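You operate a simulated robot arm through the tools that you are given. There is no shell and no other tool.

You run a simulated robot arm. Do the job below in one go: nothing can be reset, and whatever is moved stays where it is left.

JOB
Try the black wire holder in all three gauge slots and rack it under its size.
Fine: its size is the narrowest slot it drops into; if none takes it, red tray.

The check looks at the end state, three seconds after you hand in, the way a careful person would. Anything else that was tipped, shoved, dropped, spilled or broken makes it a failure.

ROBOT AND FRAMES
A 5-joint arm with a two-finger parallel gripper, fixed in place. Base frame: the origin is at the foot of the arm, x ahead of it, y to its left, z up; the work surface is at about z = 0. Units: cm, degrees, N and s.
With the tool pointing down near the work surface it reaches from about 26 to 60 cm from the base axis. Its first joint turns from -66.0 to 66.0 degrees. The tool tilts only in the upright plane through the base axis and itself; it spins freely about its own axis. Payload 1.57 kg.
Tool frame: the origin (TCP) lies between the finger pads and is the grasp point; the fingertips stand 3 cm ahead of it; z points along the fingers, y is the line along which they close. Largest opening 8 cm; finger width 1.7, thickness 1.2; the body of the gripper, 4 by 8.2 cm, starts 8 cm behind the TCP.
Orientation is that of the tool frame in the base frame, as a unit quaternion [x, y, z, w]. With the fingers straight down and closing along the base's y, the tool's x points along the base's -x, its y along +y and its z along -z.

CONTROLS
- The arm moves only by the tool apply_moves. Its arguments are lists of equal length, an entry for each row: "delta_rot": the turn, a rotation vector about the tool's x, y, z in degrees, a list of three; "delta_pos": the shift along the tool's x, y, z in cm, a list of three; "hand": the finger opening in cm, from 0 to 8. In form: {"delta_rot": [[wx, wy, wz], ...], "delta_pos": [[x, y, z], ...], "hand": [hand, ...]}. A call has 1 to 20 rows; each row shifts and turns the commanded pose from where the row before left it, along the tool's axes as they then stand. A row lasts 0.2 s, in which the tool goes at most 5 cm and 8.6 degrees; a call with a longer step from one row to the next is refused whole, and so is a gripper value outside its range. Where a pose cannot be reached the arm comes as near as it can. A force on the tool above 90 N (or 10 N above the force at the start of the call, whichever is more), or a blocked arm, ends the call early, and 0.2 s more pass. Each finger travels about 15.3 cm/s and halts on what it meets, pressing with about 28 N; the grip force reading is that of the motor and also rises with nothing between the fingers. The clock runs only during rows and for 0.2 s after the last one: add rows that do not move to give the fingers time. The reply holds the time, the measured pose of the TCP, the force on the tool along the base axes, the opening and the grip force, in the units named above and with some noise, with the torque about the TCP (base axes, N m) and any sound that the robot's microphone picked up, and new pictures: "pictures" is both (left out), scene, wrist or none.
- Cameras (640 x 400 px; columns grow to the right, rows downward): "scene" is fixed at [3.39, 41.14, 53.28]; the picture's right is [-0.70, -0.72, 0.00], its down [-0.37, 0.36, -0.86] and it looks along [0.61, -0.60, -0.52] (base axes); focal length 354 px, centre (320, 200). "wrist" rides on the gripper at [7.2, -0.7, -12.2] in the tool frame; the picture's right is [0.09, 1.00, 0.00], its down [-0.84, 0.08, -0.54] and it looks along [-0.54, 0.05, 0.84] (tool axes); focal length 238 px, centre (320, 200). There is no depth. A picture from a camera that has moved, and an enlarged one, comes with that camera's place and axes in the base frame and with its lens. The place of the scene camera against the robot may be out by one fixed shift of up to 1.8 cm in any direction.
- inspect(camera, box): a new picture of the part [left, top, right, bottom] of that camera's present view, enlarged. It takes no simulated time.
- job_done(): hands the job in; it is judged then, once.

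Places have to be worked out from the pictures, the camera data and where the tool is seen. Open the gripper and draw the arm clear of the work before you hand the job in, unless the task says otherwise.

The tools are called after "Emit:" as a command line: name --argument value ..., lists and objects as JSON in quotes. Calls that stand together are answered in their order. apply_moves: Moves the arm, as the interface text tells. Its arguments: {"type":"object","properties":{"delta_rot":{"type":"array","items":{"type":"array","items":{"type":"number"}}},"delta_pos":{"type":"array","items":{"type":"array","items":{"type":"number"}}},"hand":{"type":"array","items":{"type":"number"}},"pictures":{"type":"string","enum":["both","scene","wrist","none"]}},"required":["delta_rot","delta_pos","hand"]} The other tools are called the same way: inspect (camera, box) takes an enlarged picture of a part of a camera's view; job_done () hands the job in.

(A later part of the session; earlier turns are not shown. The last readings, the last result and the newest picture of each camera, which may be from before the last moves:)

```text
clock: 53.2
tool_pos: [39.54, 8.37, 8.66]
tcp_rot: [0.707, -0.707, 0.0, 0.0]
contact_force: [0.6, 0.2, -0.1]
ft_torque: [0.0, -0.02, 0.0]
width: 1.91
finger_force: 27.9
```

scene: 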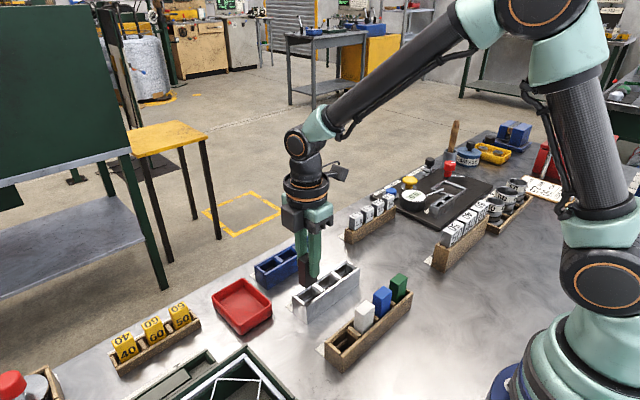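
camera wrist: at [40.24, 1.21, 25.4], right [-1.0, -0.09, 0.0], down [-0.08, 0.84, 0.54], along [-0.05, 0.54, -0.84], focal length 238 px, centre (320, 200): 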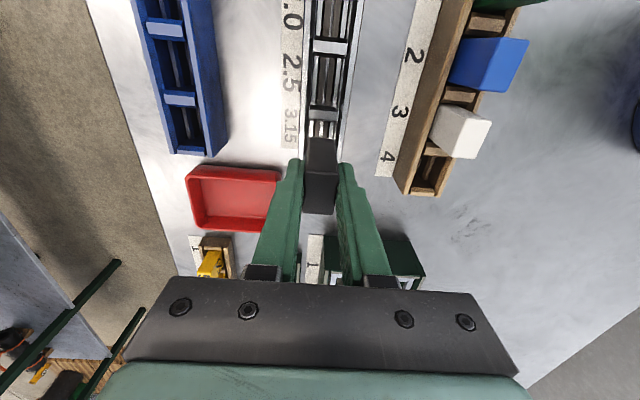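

It enters the 3.15 slot freely: z 8.66 with no force. While inside, I feel the slit's side walls to find its centre and the clearance.

Emit:
apply_moves --delta_rot '[[0, 0, 0], [0, 0, 0]]' --delta_pos '[[0, -0.03, 0], [0, 0, 0]]' --hand '[0, 0]' --pictures "none"

Emit:
apply_moves --delta_rot '[[0, 0, 0], [0, 0, 0]]' --delta_pos '[[0, -0.03, 0], [0, 0, 0]]' --hand '[0, 0]' --pictures "none"

Emit:
apply_moves --delta_rot '[[0, 0, 0], [0, 0, 0]]' --delta_pos '[[0, -0.03, 0], [0, 0, 0]]' --hand '[0, 0]' --pictures "none"

Emit:
apply_moves --delta_rot '[[0, 0, 0], [0, 0, 0]]' --delta_pos '[[0, 0.12, 0], [0, 0, 0]]' --hand '[0, 0]' --pictures "none"

Emit:
apply_moves --delta_rot '[[0, 0, 0], [0, 0, 0]]' --delta_pos '[[0, 0.03, 0], [0, 0, 0]]' --hand '[0, 0]' --pictures "none"

Emit:
apply_moves --delta_rot '[[0, 0, 0], [0, 0, 0]]' --delta_pos '[[0, 0.03, 0], [0, 0, 0]]' --hand '[0, 0]' --pictures "none"

```text
clock: 53.8
tool_pos: [39.56, 8.45, 8.74]
tcp_rot: [0.707, -0.707, -0.001, 0.0]
contact_force: [1.0, -0.2, -0.4]
ft_torque: [-0.02, -0.03, 0.01]
width: 1.9
finger_force: 28.4
```

```text
clock: 54.4
tool_pos: [39.46, 8.4, 8.57]
tcp_rot: [-0.707, 0.707, 0.0, 0.0]
contact_force: [0.2, 0.2, -1.0]
ft_torque: [0.05, -0.03, -0.04]
width: 1.89
finger_force: 27.5
```

```text
clock: 55.0
tool_pos: [39.59, 8.34, 8.67]
tcp_rot: [0.707, -0.707, -0.001, 0.0]
contact_force: [0.2, 0.0, -0.8]
ft_torque: [0.0, 0.0, -0.01]
width: 1.91
finger_force: 28.5
```

```text
clock: 55.6
tool_pos: [39.43, 8.41, 8.71]
tcp_rot: [0.707, -0.707, 0.0, 0.0]
contact_force: [0.1, 0.1, -0.4]
ft_torque: [0.02, 0.02, 0.03]
width: 1.89
finger_force: 27.5
```

```text
clock: 56.2
tool_pos: [39.44, 8.43, 8.56]
tcp_rot: [-0.707, 0.708, 0.0, 0.0]
contact_force: [0.0, 0.8, 0.0]
ft_torque: [0.02, 0.0, -0.01]
width: 1.89
finger_force: 28.1
```

```text
clock: 56.8
tool_pos: [39.36, 8.34, 8.69]
tcp_rot: [-0.707, 0.707, 0.0, 0.001]
contact_force: [-0.3, 0.4, -0.2]
ft_torque: [0.0, -0.01, 0.0]
width: 1.91
finger_force: 27.4
```

No side contact across ±0.09, which is more play than I'd expect inside the slit, so it may not be in the slit at all. I re-centre, take pictures and keep lowering to find the real contact.

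Emit:
apply_moves --delta_rot '[[0, 0, 0], [0, 0, 0]]' --delta_pos '[[0, -0.09, 0.08], [0, 0, 0]]' --hand '[0, 0]' --pictures "both"

Emit:
inspect --camera "wrist" --box '[280, 80, 370, 230]'

Emit:
inspect --camera "scene" --box '[280, 235, 360, 315]'

```text
clock: 57.4
tool_pos: [39.41, 8.39, 8.55]
tcp_rot: [0.707, -0.707, 0.0, 0.0]
contact_force: [-0.8, 0.1, -0.5]
ft_torque: [0.01, 0.02, -0.02]
width: 1.92
finger_force: 27.9
camera wrist: at [40.1, 1.16, 20.92], right [-1.0, -0.09, 0.0], down [-0.08, 0.84, 0.54], along [-0.05, 0.54, -0.84], focal length 238 px, centre (320, 200)
```

scene: 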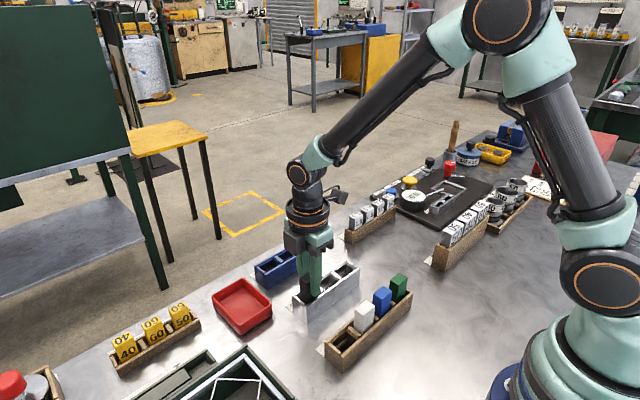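
wrist: 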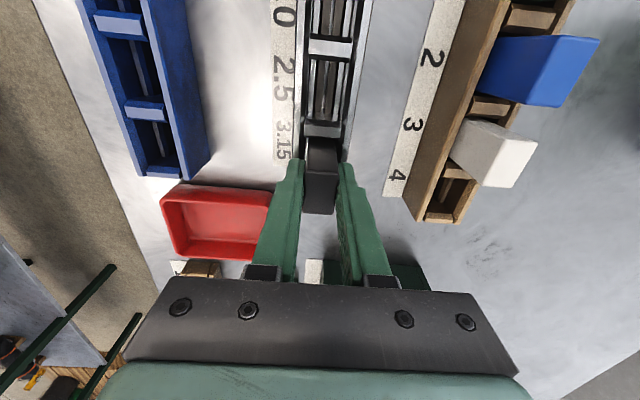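

```text
2.67 times, centred on (325, 155) of wrist
camera zoom: at [40.1, 1.16, 20.92], right [-1.0, -0.09, 0.0], down [-0.08, 0.84, 0.54], along [-0.05, 0.54, -0.84], focal length 636 px, centre (307, 320)
```

zoom: 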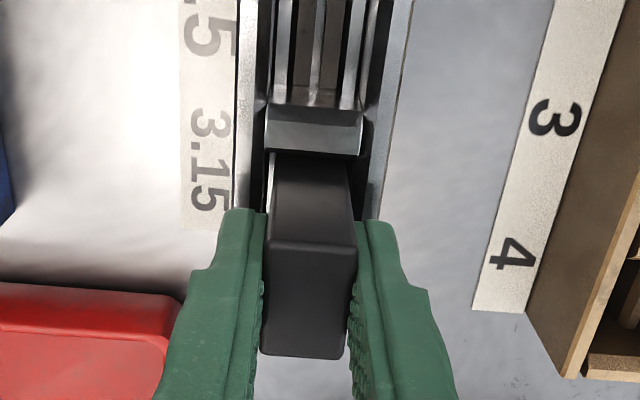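

```text
5.00 times, centred on (320, 275) of scene
camera zoom: at [3.39, 41.14, 53.28], right [-0.7, -0.72, 0.0], down [-0.37, 0.36, -0.86], along [0.61, -0.6, -0.52], focal length 1769 px, centre (320, -175)
```

zoom: 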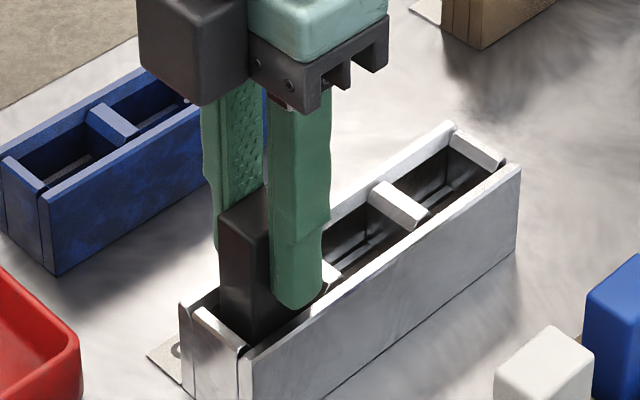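

Emit:
apply_moves --delta_rot '[[0, 0, 0], [0, 0, 0]]' --delta_pos '[[0, 0, 0.12], [0, 0, 0]]' --hand '[0, 0]' --pictures "none"

Emit:
apply_moves --delta_rot '[[0, 0, 0], [0, 0, 0]]' --delta_pos '[[0, 0, 0.12], [0, 0, 0]]' --hand '[0, 0]' --pictures "none"

Emit:
apply_moves --delta_rot '[[0, 0, 0], [0, 0, 0]]' --delta_pos '[[0, 0, 0.1], [0, 0, 0]]' --hand '[0, 0]' --pictures "none"

```text
clock: 58.0
tool_pos: [39.35, 8.45, 8.43]
tcp_rot: [-0.707, 0.707, 0.001, 0.0]
contact_force: [0.2, 0.1, -0.3]
ft_torque: [-0.02, -0.03, -0.01]
width: 1.88
finger_force: 27.5
```

```text
clock: 58.6
tool_pos: [39.45, 8.41, 8.2]
tcp_rot: [-0.707, 0.707, 0.0, 0.001]
contact_force: [-0.2, 0.4, -0.4]
ft_torque: [0.0, 0.0, 0.0]
width: 1.9
finger_force: 28.2
```

```text
clock: 59.2
tool_pos: [39.38, 8.31, 8.2]
tcp_rot: [-0.707, 0.707, 0.0, 0.001]
contact_force: [-0.3, 0.0, -0.6]
ft_torque: [0.03, 0.05, -0.04]
width: 1.89
finger_force: 27.6
```

It's deeper still (8.2) with no contact, so it has dropped about 0.9 cm below the plate tops. I feel the sides again at this depth.

Emit:
apply_moves --delta_rot '[[0, 0, 0], [0, 0, 0]]' --delta_pos '[[0, -0.08, 0], [0, 0, 0]]' --hand '[0, 0]' --pictures "none"

Emit:
apply_moves --delta_rot '[[0, 0, 0], [0, 0, 0]]' --delta_pos '[[0, -0.04, 0], [0, 0, 0]]' --hand '[0, 0]' --pictures "none"

Emit:
apply_moves --delta_rot '[[0, 0, 0], [0, 0, 0]]' --delta_pos '[[0, -0.04, 0], [0, 0, 0]]' --hand '[0, 0]' --pictures "none"

```text
clock: 59.8
tool_pos: [39.51, 8.37, 8.33]
tcp_rot: [0.707, -0.707, -0.001, 0.0]
contact_force: [-1.0, -0.5, -1.0]
ft_torque: [0.01, -0.01, 0.01]
width: 1.89
finger_force: 28.0
```

```text
clock: 60.4
tool_pos: [39.56, 8.31, 8.18]
tcp_rot: [0.707, -0.707, 0.0, 0.0]
contact_force: [-0.3, 0.5, -0.3]
ft_torque: [0.01, -0.02, 0.01]
width: 1.92
finger_force: 28.1
```

```text
clock: 61.0
tool_pos: [39.76, 8.31, 8.3]
tcp_rot: [0.707, -0.707, -0.001, 0.0]
contact_force: [0.1, 0.3, -0.4]
ft_torque: [0.01, -0.02, -0.01]
width: 1.89
finger_force: 27.6
```

Emit:
apply_moves --delta_rot '[[0, 0, 0], [0, 0, 0]]' --delta_pos '[[0, -0.04, 0], [0, 0, 0]]' --hand '[0, 0]' --pictures "none"

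Emit:
apply_moves --delta_rot '[[0, 0, 0], [0, 0, 0]]' --delta_pos '[[0, -0.04, 0], [0, 0, 0]]' --hand '[0, 0]' --pictures "both"

Emit:
inspect --camera "scene" --box '[285, 265, 335, 315]'

Emit:
inspect --camera "wrist" --box '[280, 100, 370, 230]'

```text
clock: 61.6
tool_pos: [39.52, 8.37, 8.16]
tcp_rot: [-0.707, 0.707, 0.0, 0.0]
contact_force: [0.0, -0.2, -0.4]
ft_torque: [-0.05, -0.03, 0.01]
width: 1.89
finger_force: 28.3
```

```text
clock: 62.2
tool_pos: [39.58, 8.38, 8.29]
tcp_rot: [0.707, -0.707, 0.0, 0.001]
contact_force: [0.6, 0.8, 0.6]
ft_torque: [-0.02, 0.01, 0.02]
width: 1.92
finger_force: 28.3
camera wrist: at [40.34, 1.15, 20.57], right [-1.0, -0.09, 0.0], down [-0.08, 0.84, 0.54], along [-0.05, 0.54, -0.84], focal length 238 px, centre (320, 200)
```

scene: 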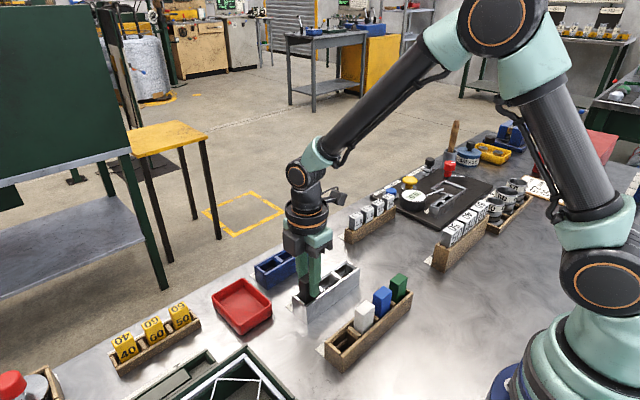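
wrist: 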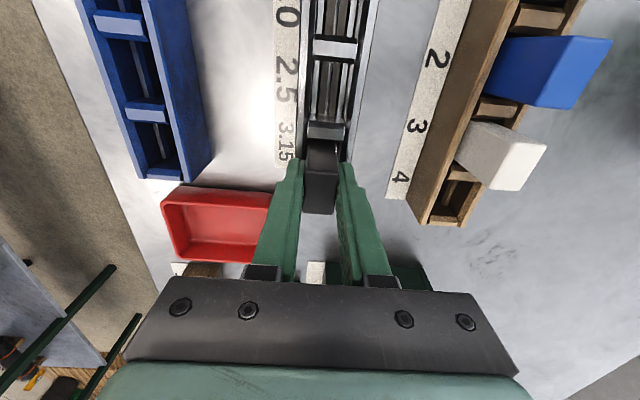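

```text
8.00 times, centred on (310, 290) of scene
camera zoom: at [3.39, 41.14, 53.28], right [-0.7, -0.72, 0.0], down [-0.37, 0.36, -0.86], along [0.61, -0.6, -0.52], focal length 2830 px, centre (400, -520)
```

zoom: 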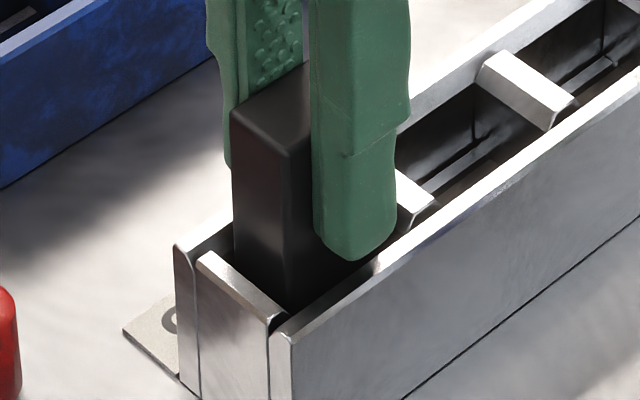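

```text
3.08 times, centred on (325, 165) of wrist
camera zoom: at [40.34, 1.15, 20.57], right [-1.0, -0.09, 0.0], down [-0.08, 0.84, 0.54], along [-0.05, 0.54, -0.84], focal length 733 px, centre (305, 308)
```

zoom: 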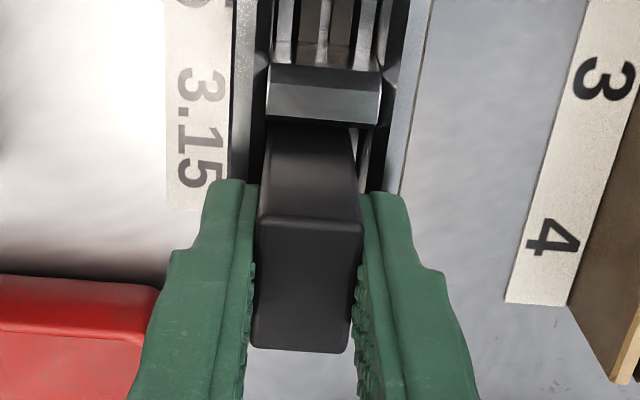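

The loop feels free sideways even at +0.24, which is suspicious. I check whether the gauge block itself has moved by comparing with the first picture.

Emit:
inspect --camera "scene" --box '[240, 220, 440, 380]'

Emit:
inspect --camera "wrist" --box '[270, 0, 390, 180]'

```text
2.50 times, centred on (340, 300) of scene
camera zoom: at [3.39, 41.14, 53.28], right [-0.7, -0.72, 0.0], down [-0.37, 0.36, -0.86], along [0.61, -0.6, -0.52], focal length 884 px, centre (270, -50)
```

zoom: 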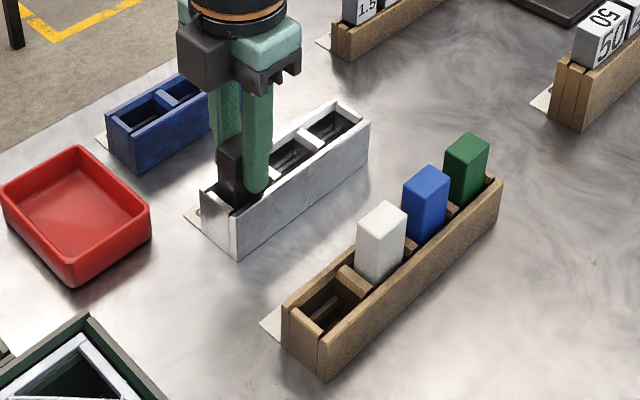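

```text
2.22 times, centred on (330, 90) of wrist
camera zoom: at [40.34, 1.15, 20.57], right [-1.0, -0.09, 0.0], down [-0.08, 0.84, 0.54], along [-0.05, 0.54, -0.84], focal length 530 px, centre (298, 444)
```

zoom: 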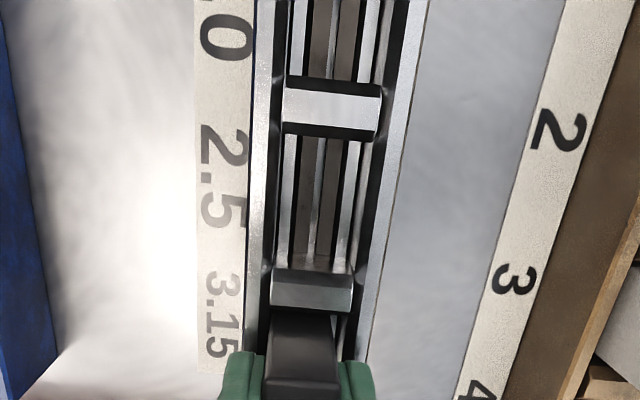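

The gauge hasn't moved. I re-centre and keep lowering to find where the holder seats in the 3.15 bay.

Emit:
apply_moves --delta_rot '[[0, 0, 0], [0, 0, 0], [0, 0, 0]]' --delta_pos '[[0, 0.2, 0], [0, 0, 0.1], [0, 0, 0]]' --hand '[0, 0, 0]' --pictures "none"

Emit:
apply_moves --delta_rot '[[0, 0, 0], [0, 0, 0]]' --delta_pos '[[0, 0, 0.1], [0, 0, 0]]' --hand '[0, 0]' --pictures "none"

Emit:
apply_moves --delta_rot '[[0, 0, 0], [0, 0, 0]]' --delta_pos '[[0, 0, 0.1], [0, 0, 0]]' --hand '[0, 0]' --pictures "none"

Emit:
apply_moves --delta_rot '[[0, 0, 0], [0, 0, 0]]' --delta_pos '[[0, 0, 0.1], [0, 0, 0]]' --hand '[0, 0]' --pictures "both"

Emit:
inspect --camera "scene" --box '[285, 265, 335, 315]'

```text
clock: 63.0
tool_pos: [39.54, 8.42, 8.23]
tcp_rot: [0.707, -0.707, 0.001, 0.0]
contact_force: [0.2, 0.2, -0.6]
ft_torque: [-0.02, -0.01, 0.0]
width: 1.92
finger_force: 28.5
```

```text
clock: 63.6
tool_pos: [39.37, 8.46, 8.1]
tcp_rot: [-0.707, 0.708, 0.0, 0.001]
contact_force: [-0.3, -0.1, -1.7]
ft_torque: [0.02, 0.0, 0.01]
width: 1.91
finger_force: 27.5
```

```text
clock: 64.2
tool_pos: [39.56, 8.38, 8.02]
tcp_rot: [-0.707, 0.708, 0.0, 0.001]
contact_force: [0.5, -0.5, -0.5]
ft_torque: [0.0, -0.01, 0.01]
width: 1.91
finger_force: 27.8
```

```text
clock: 64.8
tool_pos: [39.51, 8.36, 7.74]
tcp_rot: [0.707, -0.707, 0.0, 0.0]
contact_force: [0.5, 0.2, -1.4]
ft_torque: [-0.01, 0.0, -0.01]
width: 1.89
finger_force: 27.3
camera wrist: at [40.14, 1.14, 20.15], right [-1.0, -0.09, 0.0], down [-0.08, 0.84, 0.54], along [-0.05, 0.54, -0.84], focal length 238 px, centre (320, 200)
```

scene: 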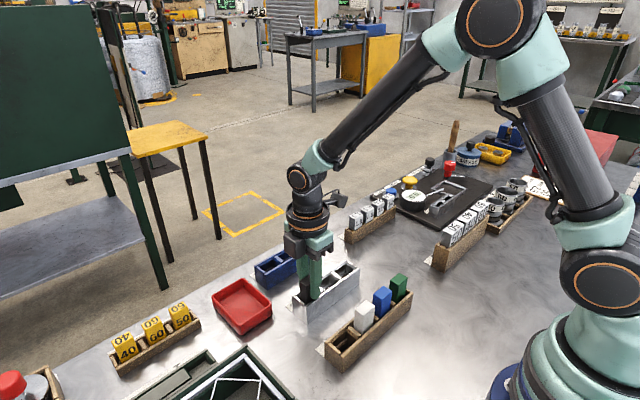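
wrist: 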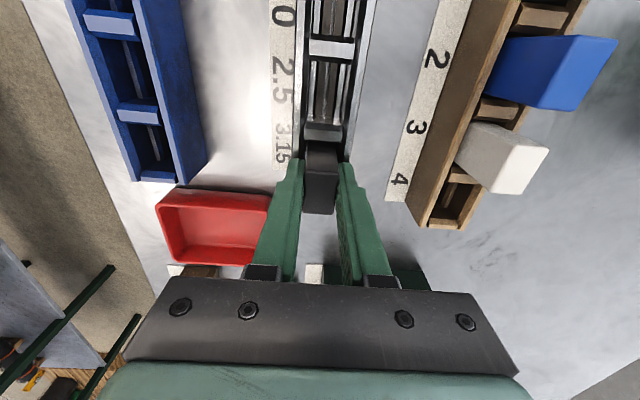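

```text
8.00 times, centred on (310, 290) of scene
camera zoom: at [3.39, 41.14, 53.28], right [-0.7, -0.72, 0.0], down [-0.37, 0.36, -0.86], along [0.61, -0.6, -0.52], focal length 2830 px, centre (400, -520)
```

zoom: 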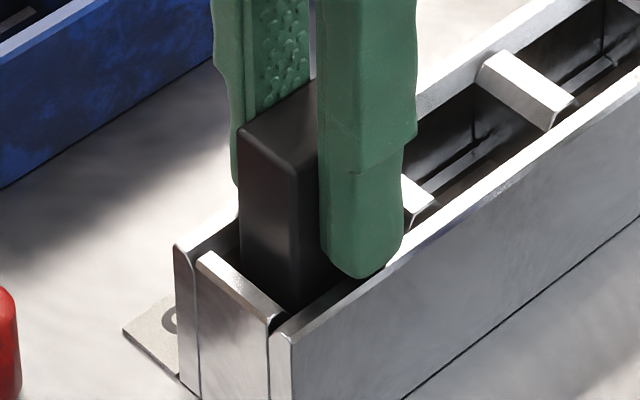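

Still free at 7.8: the loop is ~1.3 cm below the plate tops, where the earlier slots stopped it. I probe the sideways play in both directions at this depth.

Emit:
apply_moves --delta_rot '[[0, 0, 0], [0, 0, 0], [0, 0, 0]]' --delta_pos '[[0, 0.05, -0.1], [0, 0.05, 0], [0, 0, 0]]' --hand '[0, 0, 0]' --pictures "none"

Emit:
apply_moves --delta_rot '[[0, 0, 0], [0, 0, 0], [0, 0, 0]]' --delta_pos '[[0, 0.05, 0], [0, 0.05, 0], [0, 0, 0]]' --hand '[0, 0, 0]' --pictures "none"

Emit:
apply_moves --delta_rot '[[0, 0, 0], [0, 0, 0], [0, 0, 0]]' --delta_pos '[[0, 0.05, 0], [0, 0.05, 0], [0, 0, 0]]' --hand '[0, 0, 0]' --pictures "scene"

```text
clock: 65.6
tool_pos: [39.37, 8.43, 7.98]
tcp_rot: [-0.706, 0.708, 0.0, -0.001]
contact_force: [0.5, -0.4, 0.0]
ft_torque: [-0.01, 0.01, 0.01]
width: 1.88
finger_force: 27.7
```

```text
clock: 66.4
tool_pos: [39.22, 8.33, 7.88]
tcp_rot: [0.708, -0.707, 0.0, 0.0]
contact_force: [-0.5, 0.4, -1.2]
ft_torque: [0.03, -0.03, -0.04]
width: 1.89
finger_force: 27.9
```

```text
clock: 67.2
tool_pos: [39.18, 8.41, 7.86]
tcp_rot: [-0.707, 0.707, 0.0, 0.0]
contact_force: [2.3, -0.5, -1.3]
ft_torque: [0.0, -0.11, 0.0]
width: 1.9
finger_force: 28.3
```

scene: 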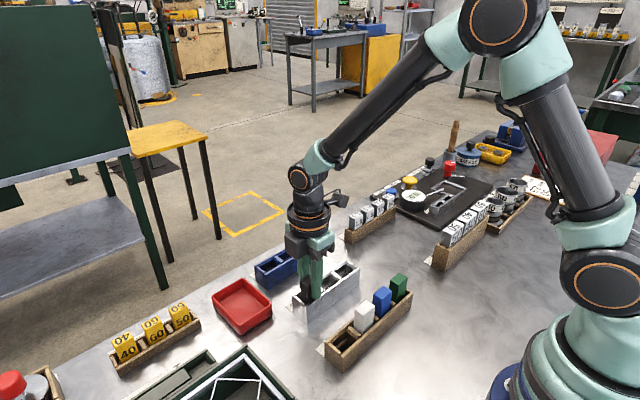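

Sideways contact at -0.26 is the holder body against the wall, not the wire in a slit, so I need to understand the bay floors better. I lift out and move toward +y so the wrist camera looks straight down into the empty bays.

Emit:
apply_moves --delta_rot '[[0, 0, 0], [0, 0, 0], [0, 0, 0], [0, 0, 0], [0, 0, 0], [0, 0, 0], [0, 0, 0], [0, 0, 0]]' --delta_pos '[[0, -0.26, 0], [0, 0, -1], [0, 0, -1.7], [0, 0, -1.7], [0, 0, -1.6], [-2.5, 0, 0], [-2.5, 0, 0], [0, 0, 0]]' --hand '[0, 0, 0, 0, 0, 0, 0, 0]' --pictures "both"

Emit:
inspect --camera "wrist" --box '[285, 90, 345, 140]'

Emit:
inspect --camera "wrist" --box '[290, 50, 340, 90]'

Emit:
inspect --camera "wrist" --box '[295, 0, 345, 40]'

Emit:
inspect --camera "scene" --box '[280, 245, 370, 325]'

```text
clock: 69.0
tool_pos: [39.52, 13.46, 14.06]
tcp_rot: [-0.707, 0.707, 0.001, 0.0]
contact_force: [-0.3, 0.3, -1.7]
ft_torque: [0.01, -0.01, -0.03]
width: 1.9
finger_force: 28.2
camera wrist: at [40.14, 6.12, 26.28], right [-1.0, -0.09, 0.0], down [-0.08, 0.84, 0.54], along [-0.05, 0.54, -0.84], focal length 238 px, centre (320, 200)
```

scene: 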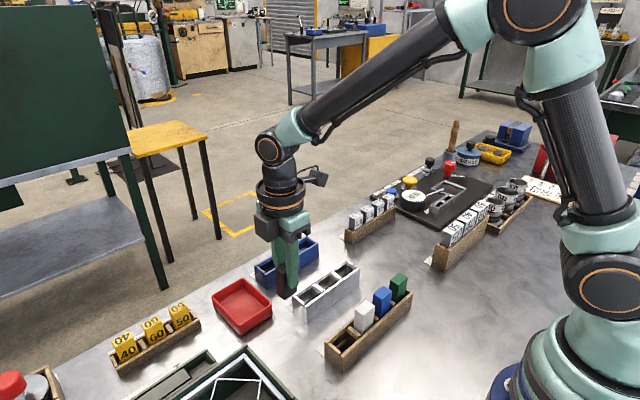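
wrist: 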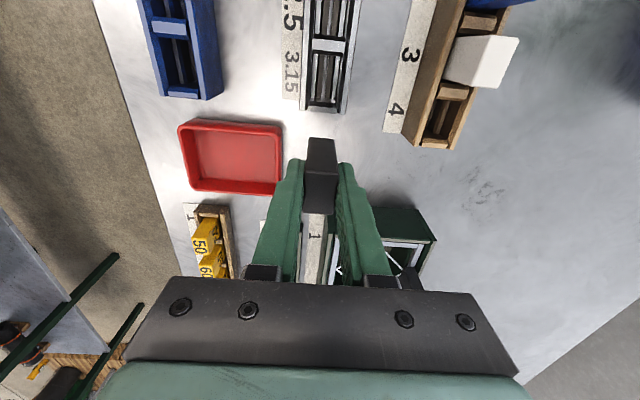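

```text
8.00 times, centred on (315, 115) of wrist
camera zoom: at [40.14, 6.12, 26.28], right [-1.0, -0.09, 0.0], down [-0.08, 0.84, 0.54], along [-0.05, 0.54, -0.84], focal length 1907 px, centre (360, 880)
```

zoom: 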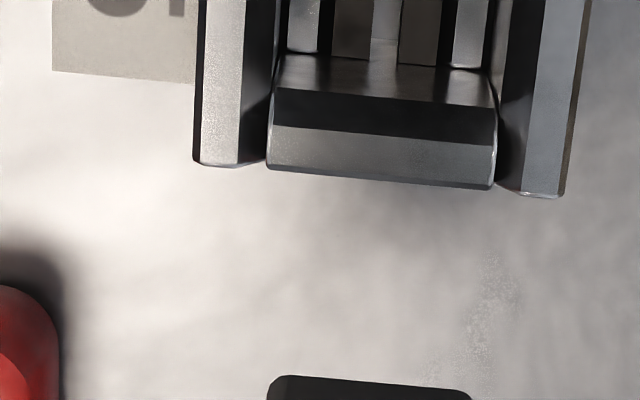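

```text
10.00 times, centred on (315, 70) of wrist
camera zoom: at [40.14, 6.12, 26.28], right [-1.0, -0.09, 0.0], down [-0.08, 0.84, 0.54], along [-0.05, 0.54, -0.84], focal length 2384 px, centre (370, 1500)
```

zoom: 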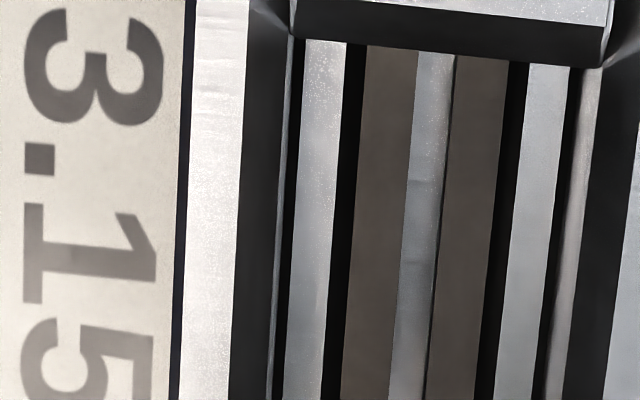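

```text
10.00 times, centred on (320, 20) of wrist
camera zoom: at [40.14, 6.12, 26.28], right [-1.0, -0.09, 0.0], down [-0.08, 0.84, 0.54], along [-0.05, 0.54, -0.84], focal length 2384 px, centre (320, 2000)
```

zoom: 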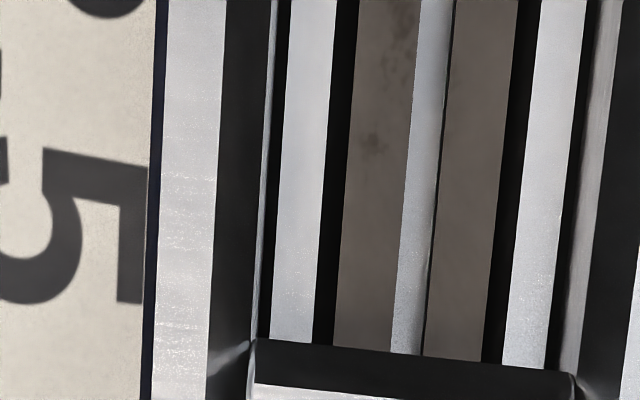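

```text
5.00 times, centred on (325, 285) of scene
camera zoom: at [3.39, 41.14, 53.28], right [-0.7, -0.72, 0.0], down [-0.37, 0.36, -0.86], along [0.61, -0.6, -0.52], focal length 1769 px, centre (295, -225)
```

zoom: 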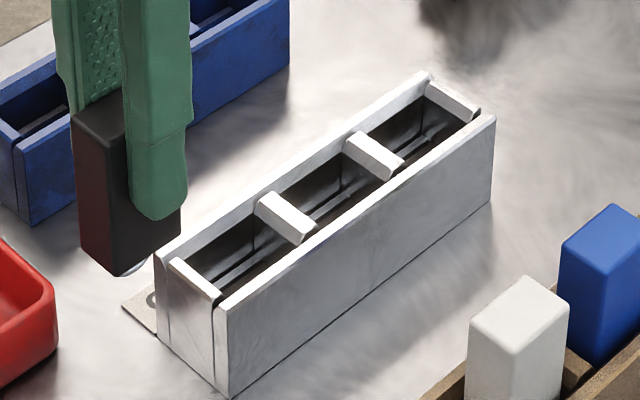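

Emit:
inspect --camera "scene" --box '[275, 275, 305, 305]'

Emit:
inspect --camera "scene" --box '[292, 270, 342, 320]'

Emit:
inspect --camera "wrist" --box '[285, 130, 355, 220]'

```text
13.33 times, centred on (290, 290) of scene
camera zoom: at [3.39, 41.14, 53.28], right [-0.7, -0.72, 0.0], down [-0.37, 0.36, -0.86], along [0.61, -0.6, -0.52], focal length 4716 px, centre (720, -1000)
```

zoom: 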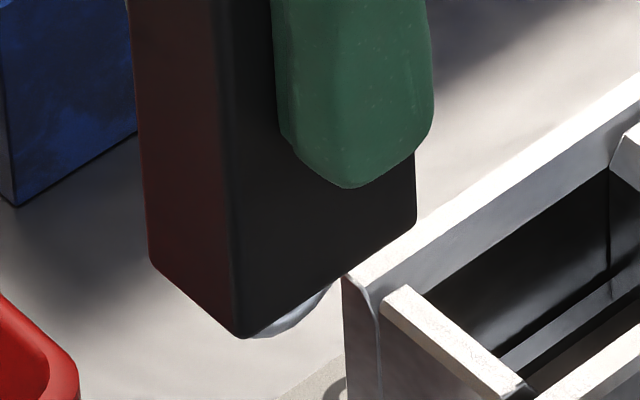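

```text
8.00 times, centred on (317, 295) of scene
camera zoom: at [3.39, 41.14, 53.28], right [-0.7, -0.72, 0.0], down [-0.37, 0.36, -0.86], along [0.61, -0.6, -0.52], focal length 2830 px, centre (344, -560)
```

zoom: 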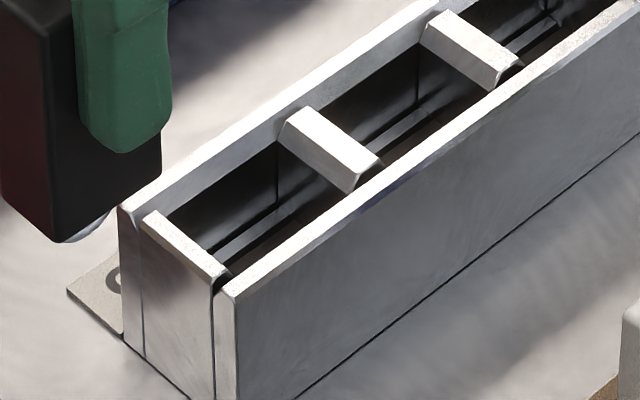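

```text
4.44 times, centred on (320, 175) of wrist
camera zoom: at [40.14, 6.12, 26.28], right [-1.0, -0.09, 0.0], down [-0.08, 0.84, 0.54], along [-0.05, 0.54, -0.84], focal length 1059 px, centre (320, 311)
```

zoom: 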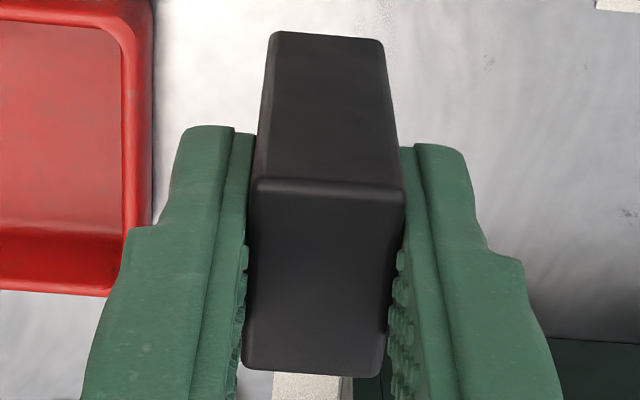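

The holder and loop are intact and vertical. As a control I go back to the 3.15 bay deliberately off-centre (+0.2 in x) to see whether its plates stop the loop there.

Emit:
apply_moves --delta_rot '[[0, 0, 0], [0, 0, 0], [0, 0, 0], [0, 0, 0], [0, 0, 0], [0, 0, 0], [0, 0, 0], [0, 0, 0]]' --delta_pos '[[2.5, -0.2, 0], [2.5, 0, 0], [0, 0, 1.5], [0, 0, 1.5], [0, 0, 1.0], [0, 0, 0.4], [0, 0, 0.1], [0, 0, 0]]' --hand '[0, 0, 0, 0, 0, 0, 0, 0]' --pictures "wrist"

Emit:
apply_moves --delta_rot '[[0, 0, 0], [0, 0, 0], [0, 0, 0]]' --delta_pos '[[0, 0, 0.12], [0, 0, 0.12], [0, 0, 0]]' --hand '[0, 0, 0]' --pictures "none"

Emit:
apply_moves --delta_rot '[[0, 0, 0], [0, 0, 0]]' --delta_pos '[[0, 0, 0.1], [0, 0, 0]]' --hand '[0, 0]' --pictures "none"

Emit:
apply_moves --delta_rot '[[0, 0, 0], [0, 0, 0]]' --delta_pos '[[0, 0, 0.1], [0, 0, 0]]' --hand '[0, 0]' --pictures "none"

```text
clock: 70.8
tool_pos: [39.65, 8.33, 9.4]
tcp_rot: [0.707, -0.707, 0.0, 0.0]
contact_force: [-0.3, -0.6, -0.5]
ft_torque: [0.0, 0.01, 0.0]
width: 1.88
finger_force: 27.9
camera wrist: at [40.27, 1.14, 21.77], right [-1.0, -0.09, 0.0], down [-0.08, 0.84, 0.54], along [-0.05, 0.54, -0.84], focal length 238 px, centre (320, 200)
```

wrist: 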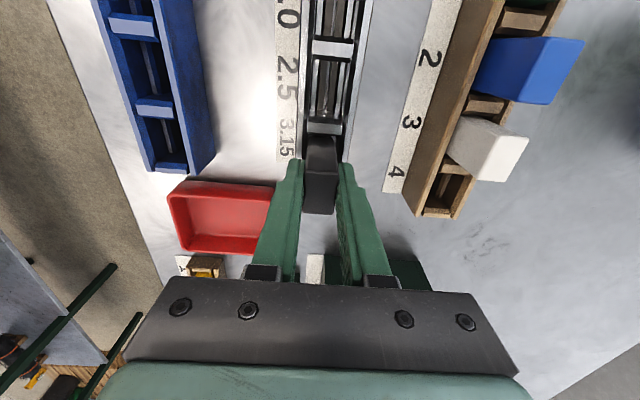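

```text
clock: 71.6
tool_pos: [39.66, 8.44, 9.18]
tcp_rot: [0.707, -0.707, 0.0, 0.0]
contact_force: [-0.1, 0.0, -1.1]
ft_torque: [0.03, 0.01, 0.02]
width: 1.9
finger_force: 28.3
```

```text
clock: 72.2
tool_pos: [39.58, 8.41, 9.11]
tcp_rot: [-0.707, 0.708, -0.001, 0.0]
contact_force: [0.4, -0.3, -0.5]
ft_torque: [0.04, -0.03, -0.03]
width: 1.92
finger_force: 28.6
```

```text
clock: 72.8
tool_pos: [39.66, 8.26, 8.95]
tcp_rot: [0.707, -0.707, 0.0, 0.0]
contact_force: [-0.2, 0.3, -0.8]
ft_torque: [0.0, -0.06, 0.01]
width: 1.91
finger_force: 27.7
```

Emit:
apply_moves --delta_rot '[[0, 0, 0], [0, 0, 0]]' --delta_pos '[[0, 0, 0.1], [0, 0, 0]]' --hand '[0, 0]' --pictures "none"

Emit:
apply_moves --delta_rot '[[0, 0, 0], [0, 0, 0]]' --delta_pos '[[0, 0, 0.1], [0, 0, 0]]' --hand '[0, 0]' --pictures "none"

Emit:
apply_moves --delta_rot '[[0, 0, 0], [0, 0, 0]]' --delta_pos '[[0, 0, 0.1], [0, 0, 0]]' --hand '[0, 0]' --pictures "none"

```text
clock: 73.4
tool_pos: [39.77, 8.48, 8.97]
tcp_rot: [-0.707, 0.707, -0.001, 0.0]
contact_force: [-0.4, -0.5, -0.4]
ft_torque: [-0.03, -0.02, 0.02]
width: 1.91
finger_force: 28.4
```

```text
clock: 74.0
tool_pos: [39.71, 8.38, 8.89]
tcp_rot: [-0.707, 0.707, 0.0, 0.0]
contact_force: [-0.6, 0.2, -1.1]
ft_torque: [-0.01, 0.02, 0.03]
width: 1.9
finger_force: 28.0
```

```text
clock: 74.6
tool_pos: [39.67, 8.4, 8.69]
tcp_rot: [-0.707, 0.707, 0.0, 0.0]
contact_force: [-0.6, 1.4, -1.0]
ft_torque: [-0.03, -0.05, 0.02]
width: 1.94
finger_force: 28.2
```

Even off-centre the loop passes freely in the 3.15 bay, while 2.0 and 2.5 both stopped it at plate height under direct descent and full sweeps. So the size is 3.15. I lift out and carry it over to the 3.15 bay of the blue rack.

Emit:
apply_moves --delta_rot '[[0, 0, 0], [0, 0, 0], [0, 0, 0], [0, 0, 0], [0, 0, 0], [0, 0, 0], [0, 0, 0], [0, 0, 0], [0, 0, 0]]' --delta_pos '[[0, 0.2, -0.7], [0, 0, -1.7], [0, 0, -1.7], [0, 0, -1.7], [0, -3, 0], [0, -3, 0], [0, -3, 0], [0, -2.95, 0], [0, 0, 0]]' --hand '[0, 0, 0, 0, 0, 0, 0, 0, 0]' --pictures "both"

Emit:
inspect --camera "wrist" --box '[275, 40, 365, 230]'

Emit:
inspect --camera "scene" --box '[240, 210, 330, 290]'

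Emit:
inspect --camera "wrist" --box '[300, 90, 350, 140]'

```text
clock: 76.6
tool_pos: [51.43, 8.49, 14.44]
tcp_rot: [-0.707, 0.707, 0.0, 0.0]
contact_force: [0.4, 0.1, -0.6]
ft_torque: [0.01, -0.03, 0.01]
width: 1.88
finger_force: 27.7
camera wrist: at [52.05, 1.18, 26.88], right [-1.0, -0.09, 0.0], down [-0.08, 0.84, 0.54], along [-0.05, 0.54, -0.84], focal length 238 px, centre (320, 200)
```

scene: 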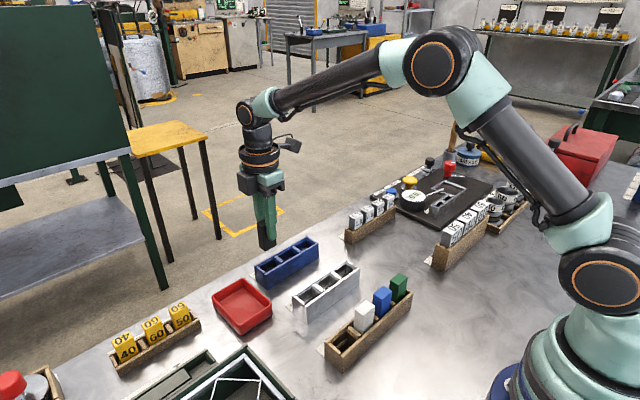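
wrist: 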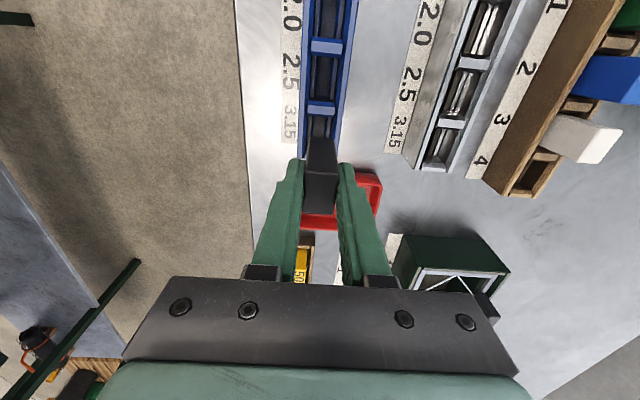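

```text
2.11 times, centred on (320, 135) of wrist
camera zoom: at [52.05, 1.18, 26.88], right [-1.0, -0.09, 0.0], down [-0.08, 0.84, 0.54], along [-0.05, 0.54, -0.84], focal length 502 px, centre (320, 337)
```

zoom: 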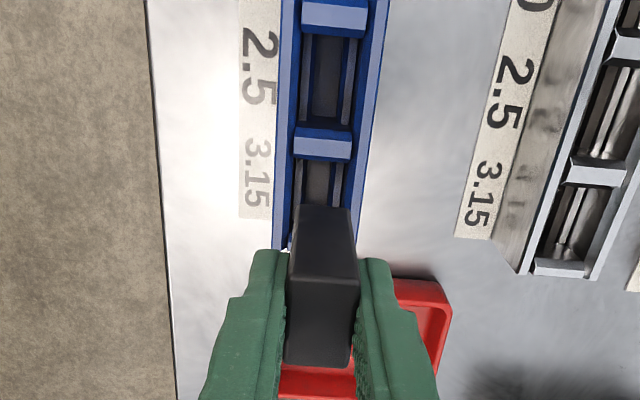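

```text
5.00 times, centred on (285, 250) of scene
camera zoom: at [3.39, 41.14, 53.28], right [-0.7, -0.72, 0.0], down [-0.37, 0.36, -0.86], along [0.61, -0.6, -0.52], focal length 1769 px, centre (495, -50)
```

zoom: 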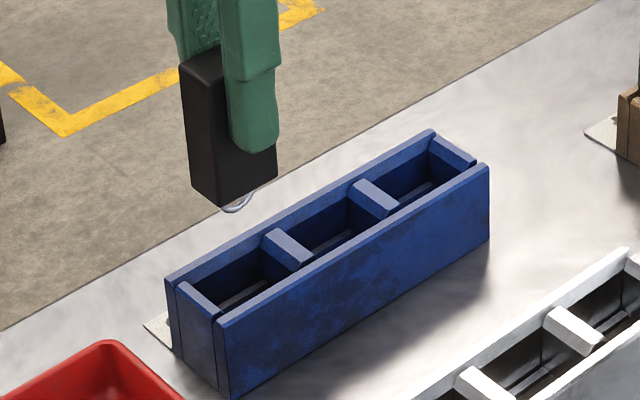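

```text
8.00 times, centred on (325, 115) of wrist
camera zoom: at [52.05, 1.18, 26.88], right [-1.0, -0.09, 0.0], down [-0.08, 0.84, 0.54], along [-0.05, 0.54, -0.84], focal length 1907 px, centre (280, 880)
```

zoom: 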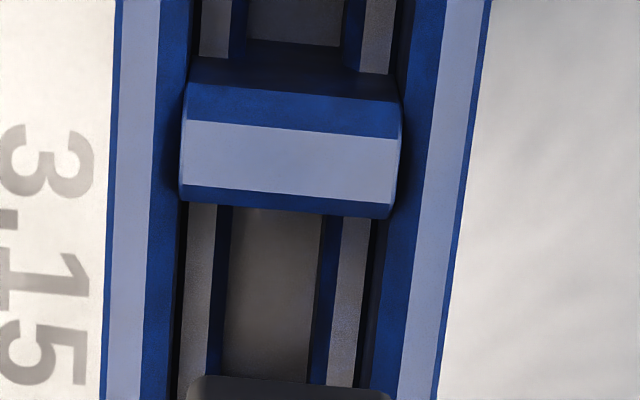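

The holder is aligned in x with the 3.15 rack bay (51.41 vs 51.45). I shift y by -0.2 to centre it and lower partway.

Emit:
apply_moves --delta_rot '[[0, 0, 0], [0, 0, 0], [0, 0, 0], [0, 0, 0], [0, 0, 0], [0, 0, 0]]' --delta_pos '[[0.2, -0.03, 0], [0, 0, 1.5], [0, 0, 1.2], [0, 0, 1.0], [0, 0, 0.6], [0, 0, 0]]' --hand '[0, 0, 0, 0, 0, 0]' --pictures "both"

Emit:
inspect --camera "scene" --box '[250, 220, 310, 290]'

Emit:
inspect --camera "wrist" --box '[280, 70, 370, 230]'

Emit:
inspect --camera "wrist" --box '[400, 0, 530, 190]'

```text
clock: 78.0
tool_pos: [51.5, 8.15, 10.21]
tcp_rot: [-0.707, 0.707, 0.0, 0.0]
contact_force: [-0.3, 0.4, -0.2]
ft_torque: [0.03, 0.03, -0.02]
width: 1.92
finger_force: 28.4
camera wrist: at [52.08, 0.9, 22.5], right [-1.0, -0.09, 0.0], down [-0.08, 0.84, 0.54], along [-0.05, 0.54, -0.84], focal length 238 px, centre (320, 200)
```

scene: 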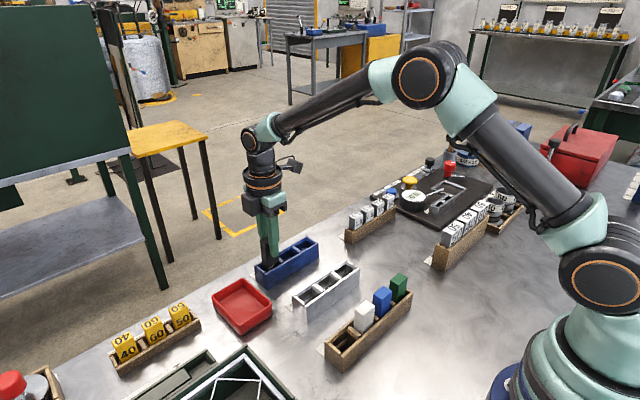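
wrist: 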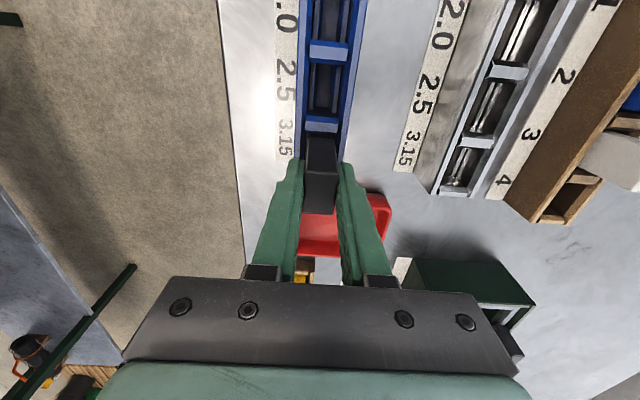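

```text
5.71 times, centred on (280, 255) of scene
camera zoom: at [3.39, 41.14, 53.28], right [-0.7, -0.72, 0.0], down [-0.37, 0.36, -0.86], along [0.61, -0.6, -0.52], focal length 2021 px, centre (549, -114)
```

zoom: 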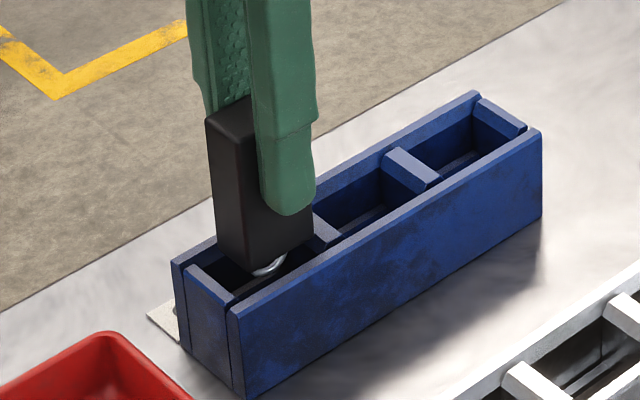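

```text
2.50 times, centred on (325, 150) of wrist
camera zoom: at [52.08, 0.9, 22.5], right [-1.0, -0.09, 0.0], down [-0.08, 0.84, 0.54], along [-0.05, 0.54, -0.84], focal length 596 px, centre (308, 325)
```

zoom: 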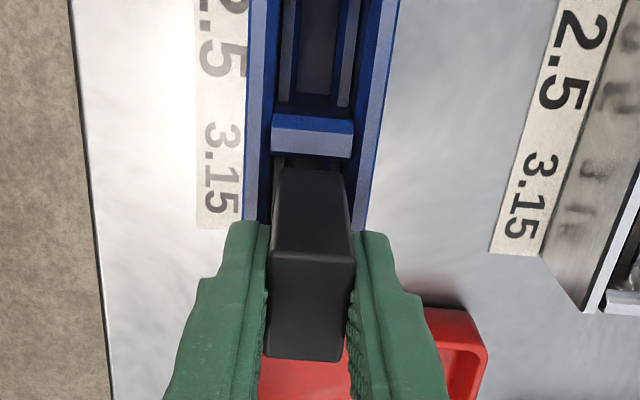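

```text
2.11 times, centred on (465, 95) of wrist
camera zoom: at [52.08, 0.9, 22.5], right [-1.0, -0.09, 0.0], down [-0.08, 0.84, 0.54], along [-0.05, 0.54, -0.84], focal length 502 px, centre (15, 421)
```

zoom: 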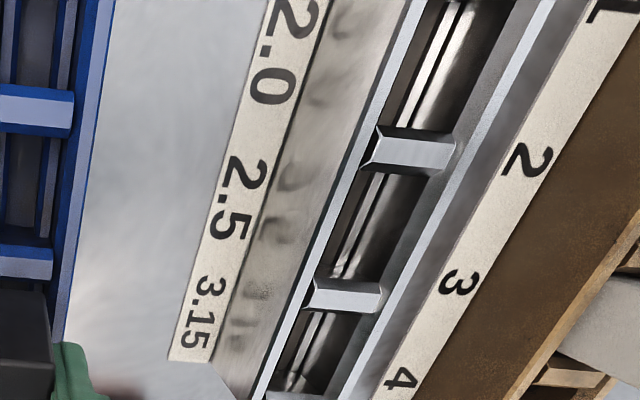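

Clearances are about 0.3 on the -y side and 0.5 on the +y side, so I nudge +0.1 in y and lower to just above seating height.

Emit:
apply_moves --delta_rot '[[0, 0, 0], [0, 0, 0], [0, 0, 0], [0, 0, 0], [0, 0, 0]]' --delta_pos '[[-0.11, 0, 0], [0, 0, 0.6], [0, 0, 0.5], [0, 0, 0.4], [0, 0, 0]]' --hand '[0, 0, 0, 0, 0]' --pictures "none"

Emit:
apply_moves --delta_rot '[[0, 0, 0], [0, 0, 0], [0, 0, 0]]' --delta_pos '[[0, 0, 0.25], [0, 0, 0.25], [0, 0, 0]]' --hand '[0, 0, 0]' --pictures "both"

Emit:
inspect --camera "scene" --box '[250, 220, 310, 290]'

```text
clock: 79.2
tool_pos: [51.49, 8.22, 8.83]
tcp_rot: [0.707, -0.707, 0.001, 0.0]
contact_force: [-0.3, -0.4, -1.3]
ft_torque: [0.02, -0.03, 0.02]
width: 1.89
finger_force: 28.2
```

```text
clock: 80.0
tool_pos: [51.47, 8.36, 8.15]
tcp_rot: [-0.707, 0.707, 0.0, 0.0]
contact_force: [0.7, -0.8, -1.1]
ft_torque: [0.01, 0.0, -0.01]
width: 1.9
finger_force: 28.1
camera wrist: at [52.13, 1.06, 20.53], right [-1.0, -0.09, 0.0], down [-0.08, 0.84, 0.54], along [-0.05, 0.54, -0.84], focal length 238 px, centre (320, 200)
```

scene: 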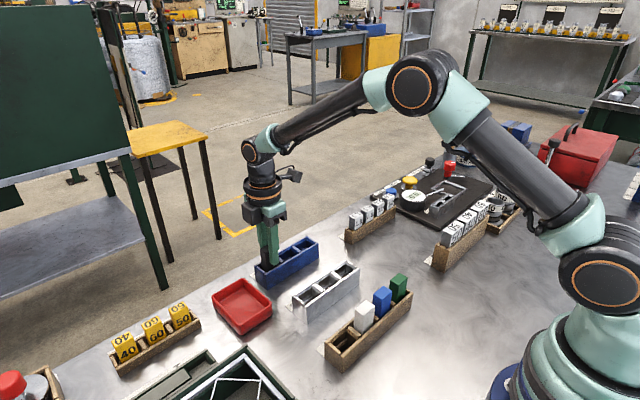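
wrist: 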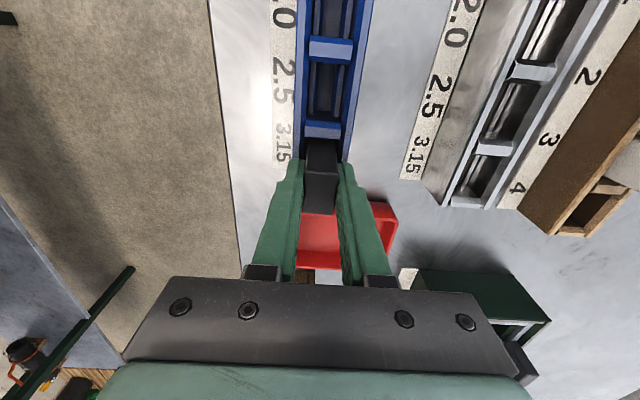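

```text
5.71 times, centred on (280, 255) of scene
camera zoom: at [3.39, 41.14, 53.28], right [-0.7, -0.72, 0.0], down [-0.37, 0.36, -0.86], along [0.61, -0.6, -0.52], focal length 2021 px, centre (549, -114)
```

zoom: 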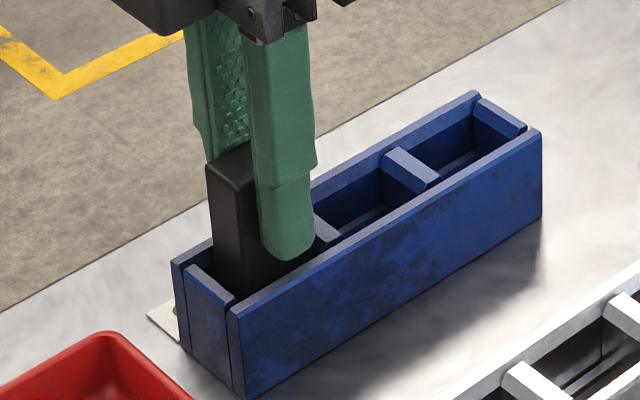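

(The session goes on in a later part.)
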